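You operate a simulated robot arm through the tools that you are given. There is no shell and no other tool. Be economical: measure what you need, move in short steps, check, and stop when the job is done.

The job below is to be done with a simulated robot arm. You get a single attempt, and the scene is never put back.

## Task
Open the drawer of the small case, take the green bearing block from the top of the small drawer case and put it on the top of the steel table with the heat block, then shut the drawer.
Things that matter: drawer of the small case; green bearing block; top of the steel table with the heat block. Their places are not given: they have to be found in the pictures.

It is judged by the outcome, as a careful person would: the job done as asked, and still so three seconds after it is handed in. It fails if anything else is knocked over, pushed out of place, dropped, spilled or broken.

## Robot
A 7-joint arm with a two-finger parallel gripper, fixed in place. Base frame: the origin is at the foot of the arm, x ahead of it, y to its left, z up. Lengths are in m, angles in rad, forces in N, time in s.
Its first joint turns from -1.152 to 1.152 rad. Payload 2.5 kg.
The tool frame sits at the grasp point between the pads (the TCP): z along the fingers, y along the line on which they close. The tips reach 0.023 m beyond it. Largest opening 0.094 m; finger width 0.038, thickness 0.01; the body of the gripper, 0.054 by 0.096 m, starts 0.039 m behind the TCP.
Orientation is told as [roll, pitch, yaw] about the base's x, y, z axes, in that order, counted from this pose: with the fingers straight down and closing along the base's y, the tool's x points along the base's -x, its y along +y and its z along -z.

## Interface
- The arm moves only by the tool drive_tool. Its argument "deltas" is a list that holds one entry, the list of rows, each a list of 5 numbers: the gripper command, from -1 (shut) to 1 (fully open), values between in proportion, then the shift along the tool's x, y, z in m, then the turn about the tool's z in rad. In form: [[[hand, x, y, z, spin], ...]]. A call has 1 to 8 rows; each row shifts and turns the commanded pose from where the row before left it, along the tool's axes as they then stand. Rows are played at 5 a second. More than 0.05 m and 0.15 rad between two rows, or a gripper value outside its range, and nothing of the call is played. Where a pose cannot be reached the arm comes as near as it can. A force on the tool above 40 N (or 10 N above the force at the start of the call, whichever is more), or a blocked arm, ends the call early, and 0.2 s more pass. The fingers move at their own pace (about 0.108 m/s each) and stop on an object; they squeeze with about 34 N. The grip force told is the motor's: it shows also when the fingers shut on nothing. Time passes only in rows, and 0.2 s behind the last, so rows that do not move let the fingers close. It gives the time, the measured TCP pose, the force on the tool (base axes), the opening and the grip force at its end, in the units of the frame above (readings bear some noise).
- Cameras (640 x 400 px; columns grow to the right, rows downward): "scene" is fixed at [0.0609, -0.4202, 0.5217]; the picture's right is [0.94, 0.34, 0.00], its down [0.29, -0.81, -0.51] and it looks along [-0.17, 0.48, -0.86] (base axes); focal length 214 px, centre (320, 200). "wrist" rides on the gripper at [-0.039, 0, -0.044] in the tool frame; the picture's right is [0.00, -1.00, 0.00], its down [0.97, 0.00, -0.24] and it looks along [0.24, 0.00, 0.97] (tool axes); focal length 218 px, centre (320, 200).
- camera(camera): a new picture of that camera. The clock stands still meanwhile.
- measure_at(camera, pixels): for up to 12 pixels [column, row] of the newest picture of that camera ("zoom" is the newest enlarged one), the place [x, y, z] in the base frame of the surface seen there, good to about 0.002 m, but the place of the scene camera against the robot may be out by one fixed shift of up to 0.025 m in any direction. The clock stands still meanwhile.
- inspect(camera, box): a new picture of the part [left, top, right, bottom] of that camera's present view, enlarged. The clock stands still meanwhile.
- job_done(): hands the job in; it is judged then, once.

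Go step by step. Measure first, check grasps and placings, and put right what went wrong. The budget is 60 turns and 20 pictures, counting those below and the enlarged ones. Unless the task says otherwise, let go and move clear before handing in, and close with one line.

The tools are called as name(argument=value, ...) on one line, values as JSON. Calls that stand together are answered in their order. drive_tool: Moves the arm, as the interface text tells. Its arguments: {"type":"object","properties":{"deltas":{"type":"array","items":{"type":"array","items":{"type":"array","items":{"type":"number"}}}}},"required":["deltas"]} The other tools are called the same way: camera (camera) takes a picture; measure_at (camera, pixels) gives the place of the surface under pixels of a picture; inspect (camera, box) takes an enlarged picture of a part of a camera's view; job_done () hands the job in.

At the start:

```text
clock: 0.0
ee_pos: [0.2118, 0.2636, 0.2932]
tcp_rot: [0.0, 0.001, -0.001]
ft_force: [0.0, -0.4, 0.6]
opening: 0.0938
gripper_force: 0.1
```

scene: 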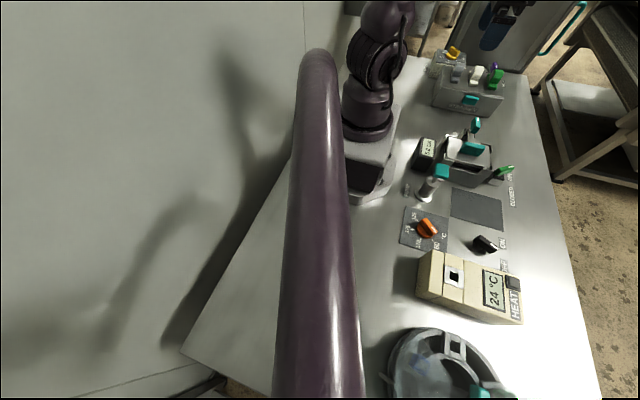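
wrist: 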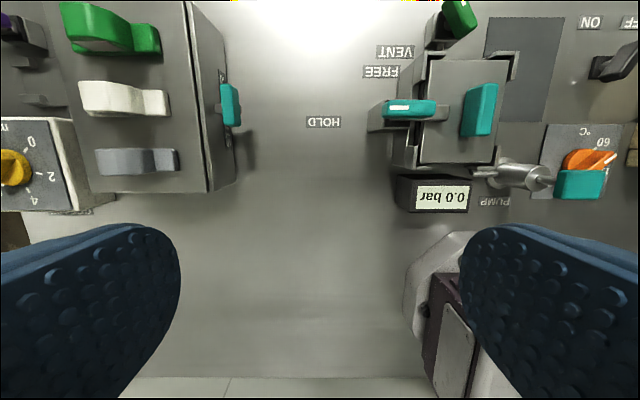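

The scene picture shows a small case with a teal handle near (470,100) with coloured blocks on top, and a beige HEAT box near (470,285). I'll enlarge both regions.

inspect(camera="scene", box=[400, 30, 560, 130])

inspect(camera="scene", box=[360, 120, 620, 400])

measure_at(camera="wrist", pixels=[[230, 105], [215, 130], [100, 30], [145, 38], [125, 98], [135, 160], [190, 100], [150, 15], [280, 250], [190, 185], [190, 10], [235, 88]])

```text
4.00 times, centred on (480, 80) of scene
```

zoom: 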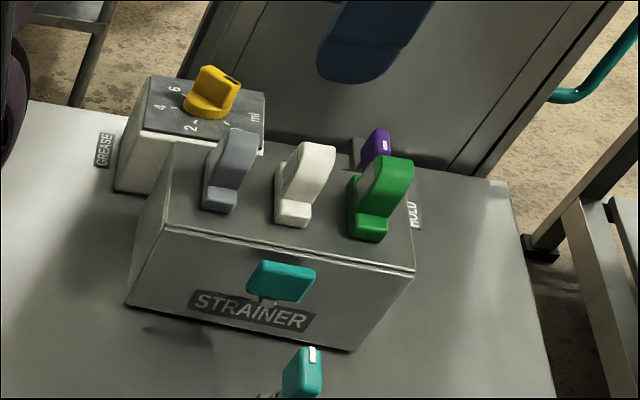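

```text
1.43 times, centred on (490, 260) of scene
```

zoom: 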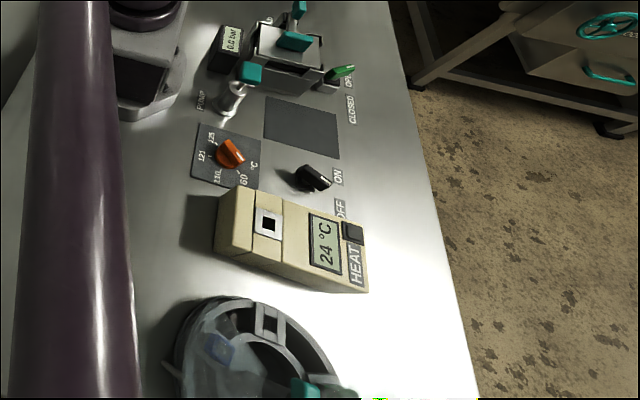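

```text
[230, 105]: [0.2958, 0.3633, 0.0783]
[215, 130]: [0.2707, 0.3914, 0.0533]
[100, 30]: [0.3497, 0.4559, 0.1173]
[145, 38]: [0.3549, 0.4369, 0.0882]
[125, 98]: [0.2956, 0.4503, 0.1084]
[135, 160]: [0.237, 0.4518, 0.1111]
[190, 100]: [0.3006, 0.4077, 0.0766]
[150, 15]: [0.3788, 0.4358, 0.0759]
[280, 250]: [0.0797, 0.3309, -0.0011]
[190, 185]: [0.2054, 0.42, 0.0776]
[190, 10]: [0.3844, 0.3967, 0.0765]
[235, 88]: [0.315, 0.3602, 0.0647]
```

The case top is at z≈0.077 with the bench at z≈0. I need finer geometry of the handle (near 230,105 in wrist) and the green block.

inspect(camera="wrist", box=[50, 0, 260, 200])

```text
2.00 times, centred on (155, 100) of wrist
```

zoom: 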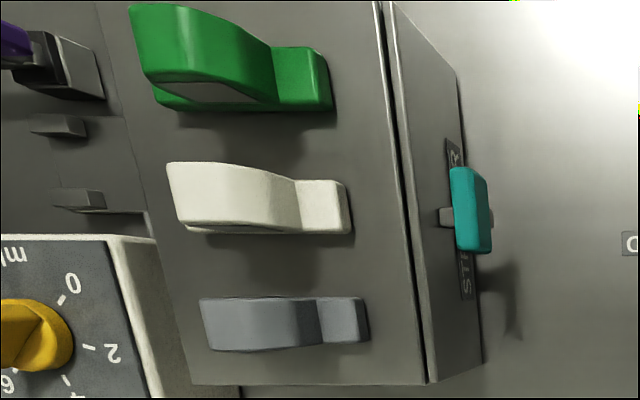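

The zoom shows the handle bar (470,210) on a stem, and the green block at (150–330, 5–110). I'll measure their extents.

measure_at(camera="zoom", pixels=[[459, 172], [458, 245], [482, 180], [486, 245], [446, 217], [440, 150], [410, 200], [470, 340], [384, 200], [455, 210], [425, 380], [390, 10]])

measure_at(camera="zoom", pixels=[[300, 60], [320, 105], [278, 50], [325, 55], [283, 100], [200, 50], [150, 75], [135, 15], [250, 30], [270, 95], [190, 105], [300, 150]])

measure_at(camera="scene", pixels=[[470, 100], [495, 80], [435, 265], [500, 320], [475, 210], [540, 250], [400, 290], [560, 340]])

```text
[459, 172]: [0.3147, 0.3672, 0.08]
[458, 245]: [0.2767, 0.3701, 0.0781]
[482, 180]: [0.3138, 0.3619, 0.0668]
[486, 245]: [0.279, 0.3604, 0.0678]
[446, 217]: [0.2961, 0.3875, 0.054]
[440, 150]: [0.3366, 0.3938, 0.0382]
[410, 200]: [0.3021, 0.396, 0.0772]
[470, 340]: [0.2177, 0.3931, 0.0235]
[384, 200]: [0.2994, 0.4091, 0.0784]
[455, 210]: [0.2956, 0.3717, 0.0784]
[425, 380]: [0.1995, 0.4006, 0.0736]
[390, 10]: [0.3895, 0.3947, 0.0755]
```

```text
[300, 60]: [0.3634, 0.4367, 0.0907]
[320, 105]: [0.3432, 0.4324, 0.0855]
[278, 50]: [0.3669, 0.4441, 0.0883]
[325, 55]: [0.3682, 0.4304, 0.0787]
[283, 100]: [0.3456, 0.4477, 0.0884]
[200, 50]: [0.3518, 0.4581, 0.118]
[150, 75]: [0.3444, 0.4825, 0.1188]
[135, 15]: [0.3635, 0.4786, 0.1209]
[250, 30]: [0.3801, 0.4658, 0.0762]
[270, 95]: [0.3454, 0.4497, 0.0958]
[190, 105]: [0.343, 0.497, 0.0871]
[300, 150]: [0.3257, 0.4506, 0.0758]
```

```text
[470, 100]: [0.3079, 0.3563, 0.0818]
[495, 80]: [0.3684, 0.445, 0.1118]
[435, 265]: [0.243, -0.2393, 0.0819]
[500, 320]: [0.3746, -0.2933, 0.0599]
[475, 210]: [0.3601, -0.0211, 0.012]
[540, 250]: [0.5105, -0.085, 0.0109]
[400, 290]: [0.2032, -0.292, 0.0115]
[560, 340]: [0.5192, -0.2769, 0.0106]
```

The handle spans x 0.277–0.315 at y≈0.365, z≈0.05–0.08; the green block x 0.343–0.368, y 0.43–0.497, top z≈0.12. Both are best pinched along x, so I turn the tool a quarter turn first while staying high.

drive_tool(deltas=[[[1, 0, 0, 0, -0.15], [1, 0, 0, 0, -0.15], [1, 0, 0, 0, -0.15], [1, 0, 0, 0, -0.15], [1, 0, 0, 0, -0.15], [1, 0, 0, 0, -0.15], [1, 0, 0, 0, -0.15], [1, 0, 0, 0, -0.15]]])

measure_at(camera="scene", pixels=[[525, 130], [540, 130], [510, 145], [545, 170], [505, 165], [515, 180], [535, 200]])

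```text
clock: 1.8
ee_pos: [0.2121, 0.2624, 0.2952]
tcp_rot: [0.002, 0.0, 1.201]
ft_force: [0.8, 0.1, -0.8]
opening: 0.0942
gripper_force: 0.0
```

```text
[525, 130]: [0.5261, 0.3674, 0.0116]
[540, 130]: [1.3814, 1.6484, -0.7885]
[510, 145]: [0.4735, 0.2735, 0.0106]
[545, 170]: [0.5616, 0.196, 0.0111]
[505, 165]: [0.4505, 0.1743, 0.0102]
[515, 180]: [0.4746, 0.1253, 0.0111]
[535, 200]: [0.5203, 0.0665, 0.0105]
```

Yaw follows the spin as expected. I finish the turn, then move above the handle at z≈0.20.

drive_tool(deltas=[[[1, 0, 0, 0, -0.13], [1, 0, 0, 0, -0.13], [1, 0, 0, 0, -0.11], [1, -0.033, -0.028, 0.02, 0], [1, -0.033, -0.028, 0.03, 0], [1, -0.033, -0.028, 0.03, 0], [1, 0, 0, 0, 0]]])

camera(camera="wrist")

```text
refused: row 5 steps farther than a row can; nothing moved
```

```text
14 pictures are left
```

wrist: 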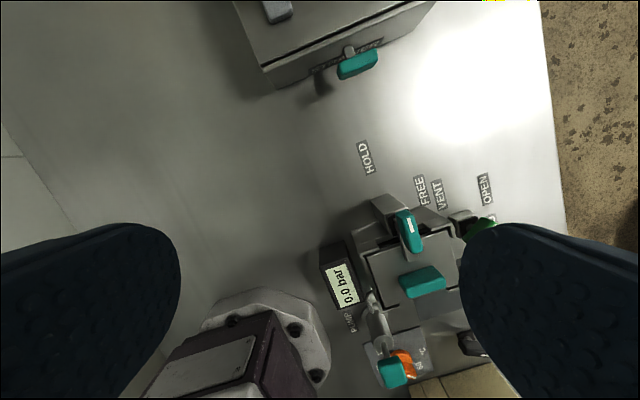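

The row was over the limit; I'll use smaller steps. I also measure the free steel near wrist (480,90) as a place for the block.

measure_at(camera="wrist", pixels=[[480, 90], [450, 130], [520, 90], [485, 190], [470, 215], [365, 155], [430, 190], [400, 60], [440, 60]])

drive_tool(deltas=[[[1, 0, 0, 0, -0.13], [1, 0, 0, 0, -0.13], [1, 0, 0, 0, -0.11], [1, -0.025, -0.021, 0.02, 0], [1, -0.025, -0.021, 0.025, 0], [1, -0.025, -0.021, 0.025, 0], [1, -0.025, -0.021, 0.02, 0], [1, 0, 0, 0, 0]]])

camera(camera="wrist")

```text
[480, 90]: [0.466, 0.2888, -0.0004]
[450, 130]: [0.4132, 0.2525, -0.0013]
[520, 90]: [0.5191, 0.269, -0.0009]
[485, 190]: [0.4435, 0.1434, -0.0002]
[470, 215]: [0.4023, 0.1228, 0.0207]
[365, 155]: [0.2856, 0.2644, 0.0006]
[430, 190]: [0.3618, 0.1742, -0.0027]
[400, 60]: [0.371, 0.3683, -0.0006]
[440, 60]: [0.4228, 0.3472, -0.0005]
```

```text
clock: 3.6
ee_pos: [0.2979, 0.3635, 0.2018]
tcp_rot: [0.0, -0.001, 1.57]
ft_force: [0.4, 0.1, -0.5]
opening: 0.0941
gripper_force: 0.0
```

```text
13 pictures are left
```

wrist: 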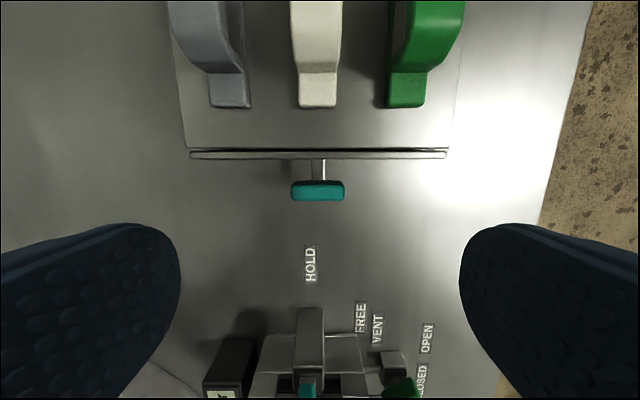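

The handle is at (317,190), just about under the gripper. I'll measure it and the green block's edges from here.

measure_at(camera="wrist", pixels=[[294, 185], [341, 185], [318, 184], [318, 196], [320, 150], [320, 170], [392, 80], [424, 80], [407, 104], [335, 80], [393, 100], [422, 100]])

```text
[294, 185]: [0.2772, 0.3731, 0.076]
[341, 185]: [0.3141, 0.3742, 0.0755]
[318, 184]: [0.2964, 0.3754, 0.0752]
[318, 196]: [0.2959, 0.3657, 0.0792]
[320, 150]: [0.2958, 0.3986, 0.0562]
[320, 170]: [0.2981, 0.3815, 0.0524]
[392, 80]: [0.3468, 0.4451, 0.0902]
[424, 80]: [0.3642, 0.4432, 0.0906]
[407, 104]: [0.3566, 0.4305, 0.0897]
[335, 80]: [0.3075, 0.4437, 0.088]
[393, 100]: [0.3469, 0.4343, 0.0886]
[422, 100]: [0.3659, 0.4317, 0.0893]
```

Handle centre is (0.2957, 0.367), so I descend with fingers astride it to TCP z≈0.068 and close.

drive_tool(deltas=[[[1, -0.002, 0.002, 0.033, 0], [1, 0, 0, 0.035, 0], [1, 0, 0, 0.035, 0], [1, 0, 0, 0.031, 0], [1, 0, 0, 0, 0], [-1, 0, 0, 0, 0], [-1, 0, 0, 0, 0], [-1, 0, 0, 0, 0]]])

```text
clock: 5.4
ee_pos: [0.2949, 0.366, 0.0703]
tcp_rot: [0.001, 0.0, 1.569]
ft_force: [-2.7, 1.9, -4.1]
opening: 0.0437
gripper_force: 44.6
```

The fingers stopped at 0.044 on the handle with a firm grip. Now I pull toward -y.

drive_tool(deltas=[[[-1, 0.015, 0, 0, 0], [-1, 0.015, 0, 0, 0], [-1, 0.015, 0, 0, 0], [-1, 0.015, 0, 0, 0], [-1, 0, 0, 0, 0]]])

inspect(camera="scene", box=[400, 30, 560, 130])

```text
clock: 6.6
ee_pos: [0.2951, 0.3049, 0.0714]
tcp_rot: [-0.003, -0.003, 1.569]
ft_force: [-1.8, -0.2, 26.9]
opening: 0.0436
gripper_force: 45.5
```

```text
4.00 times, centred on (480, 80) of scene
```

zoom: 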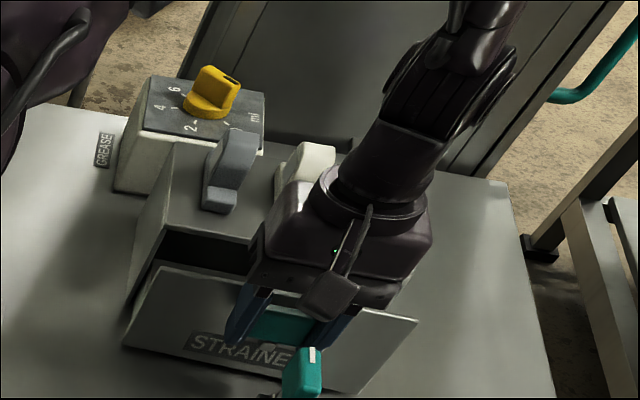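

The drawer is open about 6 cm with the grip intact. There's a vertical load of 27 N, so I ease up slightly and pull a bit further to find the stop.

drive_tool(deltas=[[[-1, 0, 0, -0.002, 0], [-1, 0.01, 0, 0, 0], [-1, 0.01, 0, 0, 0], [-1, 0.01, 0, 0, 0], [-1, 0, 0, 0, 0]]])

```text
clock: 8.0
ee_pos: [0.2952, 0.2724, 0.0705]
tcp_rot: [0.001, 0.003, 1.567]
ft_force: [0.9, 0.4, -1.8]
opening: 0.0437
gripper_force: 44.9
stopped in row 5: the force on the tool passed its limit (the readings are from after the stop); the commanded pose is now the measured one
```

It reached its stop at about 9 cm open. I release and rise straight up, then move above the green block.

drive_tool(deltas=[[[1, 0, 0, 0, 0], [1, 0, 0, 0, 0], [1, 0, 0, 0, 0], [1, 0, 0, -0.03, 0], [1, 0, 0, -0.035, 0], [1, 0, 0, -0.04, 0], [1, 0, 0, -0.04, 0], [1, 0, 0, 0, 0]]])

drive_tool(deltas=[[[0, -0.035, -0.012, 0, 0], [0, -0.035, -0.012, 0, 0], [0, -0.035, -0.012, 0, 0], [0, -0.035, -0.012, 0, 0], [0, -0.035, -0.012, 0, 0], [0, -0.0175, 0, 0, 0], [0, 0, 0, 0, 0]]])

camera(camera="wrist")

```text
clock: 9.8
ee_pos: [0.2951, 0.274, 0.2166]
tcp_rot: [0.0, 0.002, 1.568]
ft_force: [0.0, 0.7, 0.2]
opening: 0.0939
gripper_force: 0.0
```

```text
clock: 11.4
ee_pos: [0.3553, 0.4666, 0.2174]
tcp_rot: [0.0, 0.003, 1.568]
ft_force: [0.5, -0.1, 0.3]
opening: 0.0472
gripper_force: 0.0
```

```text
11 pictures are left
```

wrist: 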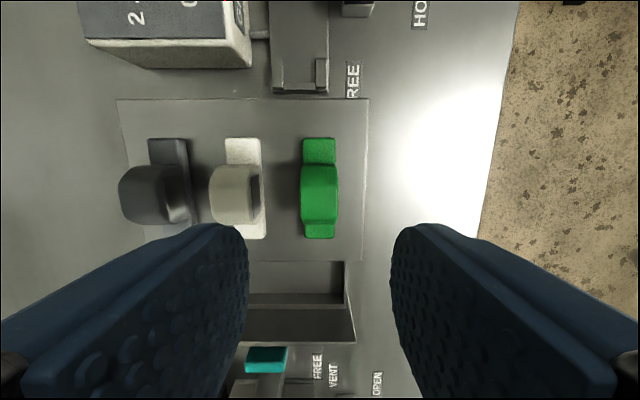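

The drawer is visibly open and the green block is at (320,190) with feet at both ends. I measure its extents from here.

measure_at(camera="wrist", pixels=[[304, 150], [334, 150], [320, 141], [320, 165], [320, 190], [320, 222], [304, 200], [335, 200], [319, 234], [240, 190], [262, 190], [263, 160]])

```text
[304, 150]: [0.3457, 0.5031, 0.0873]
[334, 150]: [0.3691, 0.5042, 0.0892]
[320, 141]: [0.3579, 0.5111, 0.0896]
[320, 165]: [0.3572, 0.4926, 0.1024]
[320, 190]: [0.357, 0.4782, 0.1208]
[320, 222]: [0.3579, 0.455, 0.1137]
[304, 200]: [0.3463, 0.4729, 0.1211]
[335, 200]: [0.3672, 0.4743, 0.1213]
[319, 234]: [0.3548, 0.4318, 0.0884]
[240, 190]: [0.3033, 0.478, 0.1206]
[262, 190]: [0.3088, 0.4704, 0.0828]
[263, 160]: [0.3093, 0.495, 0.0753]
```

Block centre (0.357, 0.471), width 0.022, top 0.121; the neighbour ends at x 0.309, so a half-opening clears it. I centre and descend to z≈0.105, then close.

drive_tool(deltas=[[[0, -0.0045, -0.0017, 0.03, 0], [0, 0, 0, 0.03, 0], [0, 0, 0, 0.03, 0], [0, 0, 0, 0.022, 0], [0, 0, 0, 0, 0], [-1, 0, 0, 0, 0], [-1, 0, 0, 0, 0], [-1, 0, 0, 0, 0]]])

```text
clock: 13.2
ee_pos: [0.358, 0.4686, 0.1037]
tcp_rot: [0.0, 0.004, 1.567]
ft_force: [0.3, -0.2, 0.4]
opening: 0.0259
gripper_force: 33.6
```

Gripped at 0.026 opening. I lift straight up and check it.

drive_tool(deltas=[[[-1, 0, 0, -0.02, 0], [-1, 0, 0, -0.03, 0], [-1, 0, 0, -0.03, 0], [-1, 0, 0, -0.03, 0], [-1, 0, 0, 0, 0]]])

drive_tool(deltas=[[[-1, 0.03, -0.015, 0, 0], [-1, 0.03, -0.015, 0, 0], [-1, 0.03, -0.015, 0, 0], [-1, 0.03, -0.015, 0, 0], [-1, 0.03, -0.015, 0, 0], [-1, 0.03, -0.015, 0, 0], [-1, 0.02, -0.007, 0, 0], [-1, 0, 0, 0, 0]]])

camera(camera="wrist")

```text
clock: 14.4
ee_pos: [0.3577, 0.4698, 0.2125]
tcp_rot: [0.001, 0.003, 1.567]
ft_force: [-0.7, 0.3, -0.4]
opening: 0.0
gripper_force: 34.0
```

```text
clock: 16.2
ee_pos: [0.4551, 0.2693, 0.2124]
tcp_rot: [0.0, 0.003, 1.568]
ft_force: [-0.1, -0.3, -0.1]
opening: 0.0
gripper_force: 33.7
```

```text
10 pictures are left
```

wrist: 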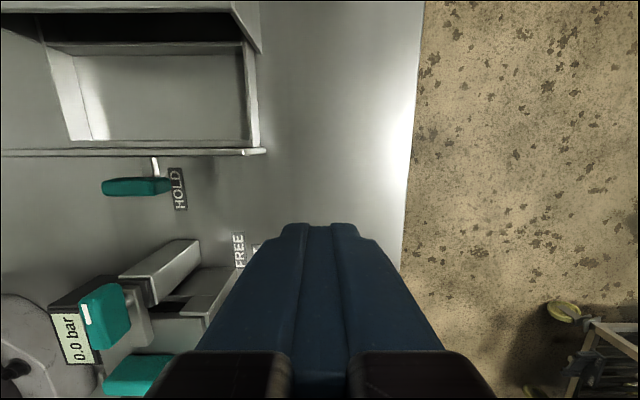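

The opening is 0, so the block slipped out during the lift. I'll look at where it now is.

inspect(camera="scene", box=[400, 30, 560, 130])

```text
4.00 times, centred on (480, 80) of scene
```

zoom: 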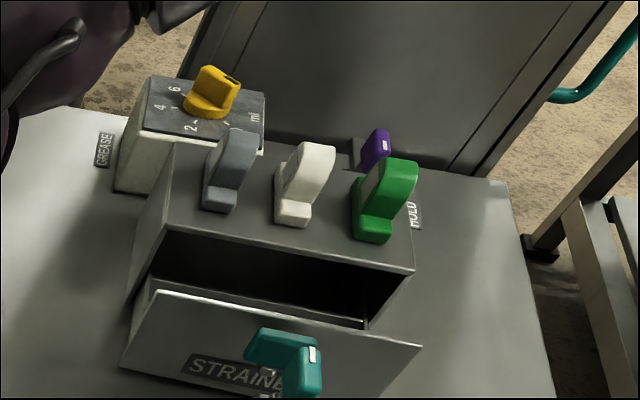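

The block is still standing upright in about the same place, only nudged a little. I go back above it and look closely before regrasping.

drive_tool(deltas=[[[-1, -0.03, 0.015, 0, 0], [-1, -0.03, 0.015, 0, 0], [-1, -0.03, 0.015, 0, 0], [-1, -0.03, 0.015, 0, 0], [-1, -0.03, 0.015, 0, 0], [0, -0.03, 0.015, 0, 0], [0, -0.015, 0.007, 0, 0], [0, 0, 0, 0, 0]]])

inspect(camera="wrist", box=[240, 100, 400, 260])

```text
clock: 18.0
ee_pos: [0.3572, 0.4648, 0.2141]
tcp_rot: [0.001, 0.005, 1.567]
ft_force: [-0.1, -0.5, 0.0]
opening: 0.0472
gripper_force: 0.0
```

```text
2.50 times, centred on (320, 180) of wrist
```

zoom: 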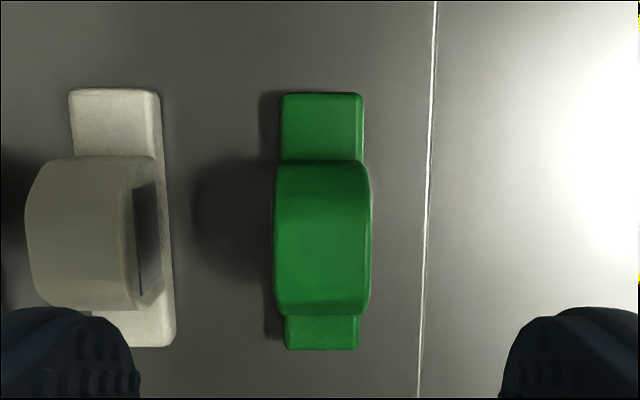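

The block is an upright arch on a flat base with bore faces on the sides; it stands square. I measure its outlines at base and arch.

measure_at(camera="zoom", pixels=[[284, 130], [360, 130], [322, 98], [322, 345], [279, 240], [366, 240], [322, 200], [322, 240], [322, 290], [322, 170], [322, 308], [288, 330]])

```text
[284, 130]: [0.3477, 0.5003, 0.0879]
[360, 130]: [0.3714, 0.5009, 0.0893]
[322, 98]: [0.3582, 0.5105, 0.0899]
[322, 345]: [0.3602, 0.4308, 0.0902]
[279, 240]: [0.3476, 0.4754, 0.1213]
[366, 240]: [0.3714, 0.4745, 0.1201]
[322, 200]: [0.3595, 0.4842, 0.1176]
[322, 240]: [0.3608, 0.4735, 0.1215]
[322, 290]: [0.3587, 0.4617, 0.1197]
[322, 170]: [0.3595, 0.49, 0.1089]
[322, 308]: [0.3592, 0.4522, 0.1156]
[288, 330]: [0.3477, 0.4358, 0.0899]
```

Base and arch are both ~0.024 wide, centred at (0.3595, 0.4708). I regrasp a little deeper and better centred, squeezing longer.

drive_tool(deltas=[[[0, -0.0055, -0.002, 0.03, 0], [0, 0, 0, 0.03, 0], [0, 0, 0, 0.03, 0], [0, 0, 0, 0.0205, 0], [0, 0, 0, 0, 0], [-1, 0, 0, 0, 0], [-1, 0, 0, 0, 0], [-1, 0, 0, 0, 0]]])

drive_tool(deltas=[[[-1, 0, 0, 0, 0], [-1, 0, 0, 0, 0], [-1, 0, 0, -0.003, 0], [-1, 0, 0, -0.003, 0]]])

```text
clock: 19.8
ee_pos: [0.3593, 0.4703, 0.1016]
tcp_rot: [-0.001, 0.003, 1.567]
ft_force: [0.2, 0.6, -0.2]
opening: 0.0257
gripper_force: 33.8
```

```text
clock: 20.8
ee_pos: [0.3602, 0.4707, 0.109]
tcp_rot: [0.002, 0.004, 1.567]
ft_force: [0.4, -0.6, -1.6]
opening: 0.0257
gripper_force: 34.0
```

The force now shows about -1.6 N of load, so the block may be lifting. I continue slowly and check the opening.

drive_tool(deltas=[[[-1, 0, 0, -0.005, 0], [-1, 0, 0, -0.005, 0], [-1, 0, 0, -0.005, 0], [-1, 0, 0, -0.005, 0], [-1, 0, 0, 0, 0]]])

inspect(camera="scene", box=[400, 30, 560, 130])

```text
clock: 22.0
ee_pos: [0.3594, 0.4708, 0.1292]
tcp_rot: [0.0, 0.003, 1.566]
ft_force: [0.2, 0.1, -0.4]
opening: 0.0257
gripper_force: 34.3
```

```text
4.00 times, centred on (480, 80) of scene
```

zoom: 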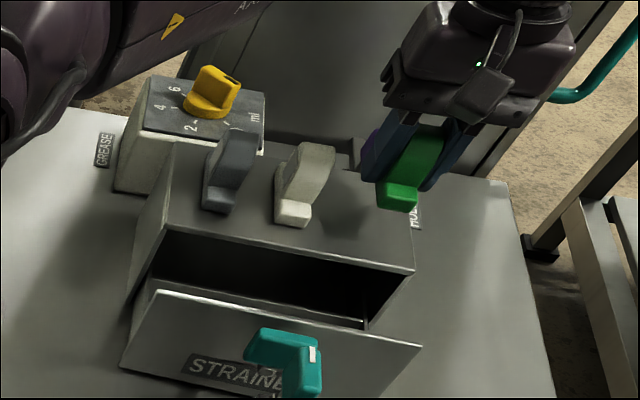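

The block is off the surface and held. I move gently: a little up, then +x beyond the case.

drive_tool(deltas=[[[-1, 0, 0, -0.007, 0], [-1, 0, 0, -0.007, 0], [-1, 0, -0.007, 0, 0], [-1, 0.01, -0.012, 0, 0], [-1, 0.012, -0.012, 0, 0], [-1, 0.012, -0.012, 0, 0], [-1, 0.012, -0.012, 0, 0], [-1, 0.012, -0.012, 0, 0]]])

drive_tool(deltas=[[[-1, 0.015, -0.012, 0, 0], [-1, 0.018, -0.012, 0, 0], [-1, 0.018, -0.006, 0, 0], [-1, 0.018, 0, 0, 0], [-1, 0.018, 0, 0, 0], [-1, 0.018, 0, 0, 0], [-1, 0.018, 0, 0, 0], [-1, 0.01, 0, 0, 0]]])

```text
clock: 23.8
ee_pos: [0.4248, 0.4122, 0.1427]
tcp_rot: [0.0, 0.004, 1.566]
ft_force: [0.3, -0.8, -1.9]
opening: 0.0259
gripper_force: 34.1
```

```text
clock: 25.6
ee_pos: [0.4564, 0.2782, 0.1423]
tcp_rot: [0.0, 0.002, 1.569]
ft_force: [-0.5, 0.2, -2.0]
opening: 0.0257
gripper_force: 34.1
```

Still held at (0.456, 0.278). I descend to TCP z≈0.04 and check for slip.

drive_tool(deltas=[[[-1, 0, 0, 0.015, 0], [-1, 0, 0, 0.018, 0], [-1, 0, 0, 0.018, 0], [-1, 0, 0, 0.018, 0], [-1, 0, 0, 0.018, 0], [-1, 0, 0, 0.012, 0], [-1, 0, 0, 0, 0]]])

inspect(camera="scene", box=[440, 80, 600, 180])

```text
clock: 27.2
ee_pos: [0.4551, 0.2796, 0.0437]
tcp_rot: [0.001, 0.004, 1.568]
ft_force: [-0.3, 0.0, -1.5]
opening: 0.0258
gripper_force: 33.5
```

```text
4.00 times, centred on (520, 130) of scene
```

zoom: 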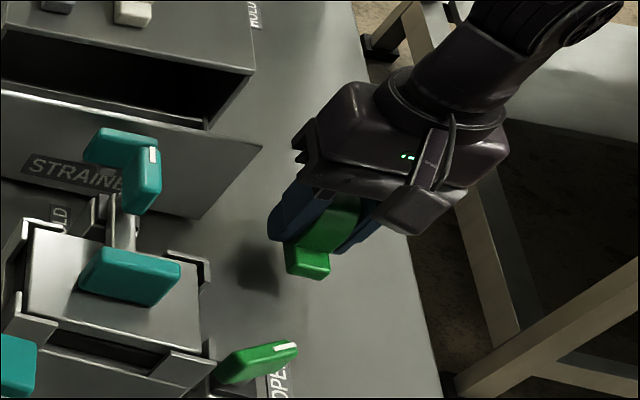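

The block is level, clear of everything, with its shadow on bare steel. I lower in small steps.

drive_tool(deltas=[[[-1, 0, 0, 0.005, 0], [-1, 0, 0, 0.005, 0], [-1, 0, 0, 0.004, 0], [-1, 0, 0, 0.002, 0], [-1, 0, 0, 0, 0]]])

```text
clock: 28.4
ee_pos: [0.4553, 0.2802, 0.0286]
tcp_rot: [0.001, 0.005, 1.567]
ft_force: [0.1, 0.1, -1.1]
opening: 0.026
gripper_force: 34.4
```

drive_tool(deltas=[[[-1, 0, 0, 0.0015, 0], [-1, 0, 0, 0.001, 0], [-1, 0, 0, 0, 0]]])

```text
clock: 29.2
ee_pos: [0.4549, 0.2785, 0.0256]
tcp_rot: [0.0, 0.005, 1.569]
ft_force: [0.3, 0.1, -1.1]
opening: 0.0257
gripper_force: 33.7
```

No contact force yet at z≈0.0256 (contact expected near 0.024). I go down another 1–2 mm.

drive_tool(deltas=[[[-1, 0, 0, 0.001, 0], [-1, 0, 0, 0.001, 0], [-1, 0, 0, 0, 0]]])

```text
clock: 30.0
ee_pos: [0.4565, 0.2796, 0.023]
tcp_rot: [0.0, 0.003, 1.568]
ft_force: [0.5, 0.0, -1.8]
opening: 0.026
gripper_force: 34.1
```

drive_tool(deltas=[[[-1, 0, 0, 0.001, 0], [-1, 0, 0, 0, 0]]])

inspect(camera="scene", box=[480, 110, 560, 160])

```text
clock: 30.6
ee_pos: [0.4567, 0.2797, 0.0244]
tcp_rot: [-0.001, 0.004, 1.567]
ft_force: [-2.9, -3.5, 11.0]
opening: 0.0263
gripper_force: 34.1
```

```text
8.00 times, centred on (520, 135) of scene
```

zoom: 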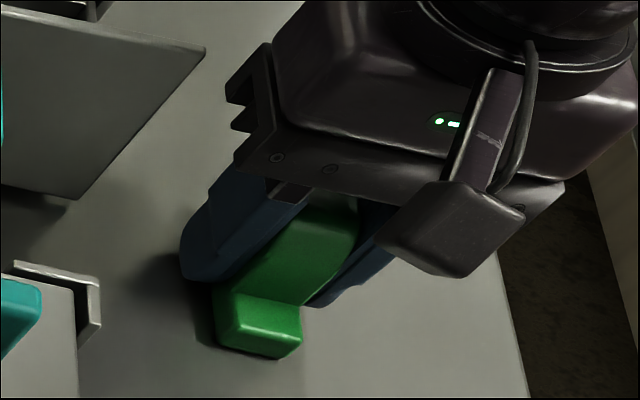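

The force rose to 11 N, so the block is down on the steel. I open part-way and rise straight up.

drive_tool(deltas=[[[0, 0, 0, -0.001, 0], [0.2, 0, 0, 0, 0], [0.2, 0, 0, -0.02, 0], [0.2, 0, 0, -0.03, 0], [0.2, 0, 0, -0.04, 0], [0.2, 0, 0, -0.04, 0], [0.2, 0, 0, -0.04, 0], [0.2, 0, 0, 0, 0]]])

```text
clock: 32.4
ee_pos: [0.4548, 0.2796, 0.193]
tcp_rot: [-0.001, 0.003, 1.566]
ft_force: [0.5, -0.1, 0.1]
opening: 0.0562
gripper_force: 0.0
```

Released and clear. I go back above the handle where I let it go (0.295, 0.273), fully open, and look.

drive_tool(deltas=[[[0.5, 0.0066, 0.04, 0, 0], [1, 0, 0.04, 0, 0], [1, 0, 0.04, 0, 0], [1, 0, 0.04, 0, 0], [1, 0, 0, 0, 0]]])

camera(camera="wrist")

```text
clock: 33.6
ee_pos: [0.2936, 0.2723, 0.194]
tcp_rot: [0.001, 0.005, 1.567]
ft_force: [-0.5, -0.3, -0.4]
opening: 0.094
gripper_force: 0.1
```

```text
4 pictures are left
```

wrist: 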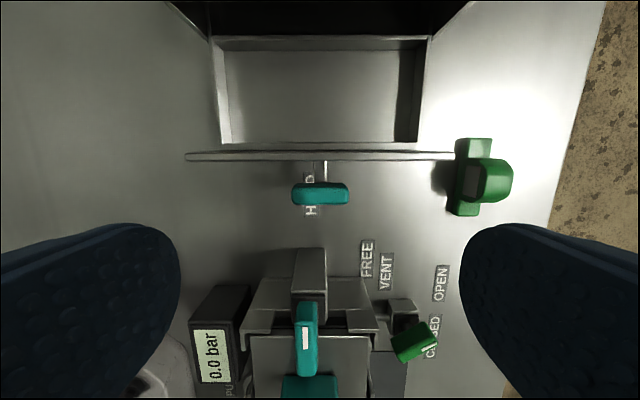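

The green block stands upright on the bench at (485,178) and the handle is at (320,193). I measure the handle and the block.

measure_at(camera="wrist", pixels=[[295, 187], [346, 187], [320, 186], [320, 198], [470, 210], [480, 145], [495, 180], [310, 255], [307, 310]])

```text
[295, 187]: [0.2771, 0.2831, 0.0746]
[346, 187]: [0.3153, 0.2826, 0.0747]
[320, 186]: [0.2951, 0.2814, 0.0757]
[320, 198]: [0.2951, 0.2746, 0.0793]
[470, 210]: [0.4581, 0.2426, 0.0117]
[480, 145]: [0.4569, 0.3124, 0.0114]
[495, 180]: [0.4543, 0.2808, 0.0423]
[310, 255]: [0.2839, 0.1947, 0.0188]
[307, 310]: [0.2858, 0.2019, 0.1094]
```

Handle centre is (0.296, 0.277) and the block's foot and top heights confirm it sits on the bench. I descend to grip the handle.

drive_tool(deltas=[[[1, -0.004, -0.002, 0.03, 0], [1, 0, 0, 0.032, 0], [1, 0, 0, 0.032, 0], [1, 0, 0, 0.03, 0], [1, 0, 0, 0, 0], [-1, 0, 0, 0, 0], [-1, 0, 0, 0, 0], [-1, 0, 0, 0, 0]]])

drive_tool(deltas=[[[-1, -0.015, 0, 0, 0], [-1, -0.015, 0, 0, 0], [-1, -0.015, 0, 0, 0], [-1, -0.015, 0, 0, 0], [-1, -0.012, 0, 0, 0], [-1, -0.008, 0, 0, 0], [-1, -0.005, 0, 0, 0], [-1, 0, 0, 0, 0]]])

```text
clock: 35.4
ee_pos: [0.2955, 0.2772, 0.0699]
tcp_rot: [0.004, 0.006, 1.57]
ft_force: [-20.1, -0.3, 4.8]
opening: 0.0438
gripper_force: 44.9
```

```text
clock: 36.8
ee_pos: [0.2944, 0.3598, 0.0716]
tcp_rot: [0.005, 0.002, 1.571]
ft_force: [-1.6, 1.4, 0.1]
opening: 0.044
gripper_force: 45.6
stopped in row 7: the force on the tool passed its limit (the readings are from after the stop); the commanded pose is now the measured one
```

The drawer went in about 8.3 cm of 9.1 before a force stop. I push the last centimetre gently.

drive_tool(deltas=[[[-1, -0.004, 0, 0, 0], [-1, -0.004, 0, 0, 0], [-1, -0.002, 0, 0, 0], [-1, 0, 0, 0, 0]]])

```text
clock: 37.8
ee_pos: [0.2956, 0.368, 0.0709]
tcp_rot: [0.005, 0.003, 1.572]
ft_force: [-5.0, -12.4, 7.6]
opening: 0.0439
gripper_force: 44.6
```

Now at y≈0.368 with a -12 N push-back, the drawer should be seated. I push a hair more, then release, rise and check.

drive_tool(deltas=[[[-1, -0.002, 0, 0, 0], [-1, 0, 0, 0, 0]]])

drive_tool(deltas=[[[1, 0, 0, 0, 0], [1, 0, 0, 0, 0], [1, 0, 0, 0, 0], [1, 0, 0, -0.03, 0], [1, 0, 0, -0.035, 0], [1, 0, 0, -0.035, 0], [1, 0, 0, -0.032, 0], [1, 0, 0, 0, 0]]])

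camera(camera="wrist")

```text
clock: 38.4
ee_pos: [0.2958, 0.3677, 0.0707]
tcp_rot: [0.007, 0.008, 1.571]
ft_force: [-11.6, -30.8, 20.3]
opening: 0.044
gripper_force: 45.1
```

```text
clock: 40.2
ee_pos: [0.2949, 0.3728, 0.2034]
tcp_rot: [0.005, 0.003, 1.57]
ft_force: [0.6, 0.3, -0.5]
opening: 0.0938
gripper_force: 0.0
```

```text
3 pictures are left
```

wrist: 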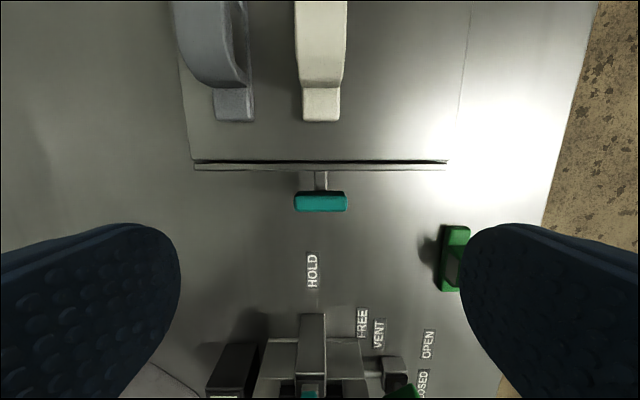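

measure_at(camera="wrist", pixels=[[321, 206], [321, 196], [410, 167], [235, 167], [322, 115], [410, 157], [455, 235]])

inspect(camera="scene", box=[400, 30, 560, 180])

```text
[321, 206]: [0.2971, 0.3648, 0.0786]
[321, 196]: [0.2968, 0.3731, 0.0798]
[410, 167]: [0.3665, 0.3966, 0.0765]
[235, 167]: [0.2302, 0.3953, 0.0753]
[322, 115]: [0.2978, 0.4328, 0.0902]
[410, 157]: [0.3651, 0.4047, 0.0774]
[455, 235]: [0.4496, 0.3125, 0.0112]
```

```text
2.67 times, centred on (480, 105) of scene
```

zoom: 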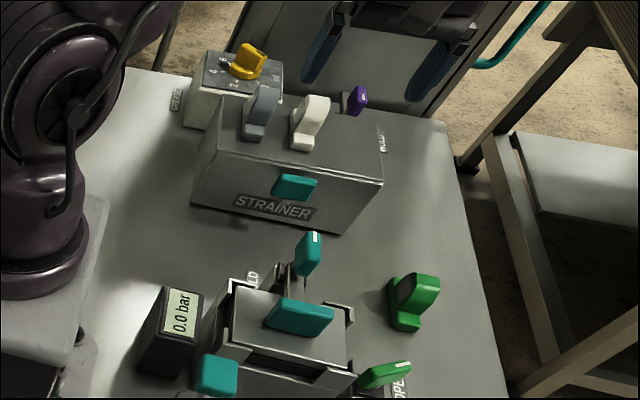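

The drawer front is back at its starting place: handle y is 0.365 and the face is at 0.396. The green block stands upright on the steel bench, the other blocks haven't moved, and the arm is clear, so I hand in.

job_done()

```text
The job is handed in.
```

The job is handed in: I opened the drawer, moved the green bearing block to the top of the steel table that holds the heat block, and shut the drawer. The block slipped from the gripper on the first lift but stayed upright on the case, and the second grasp held.
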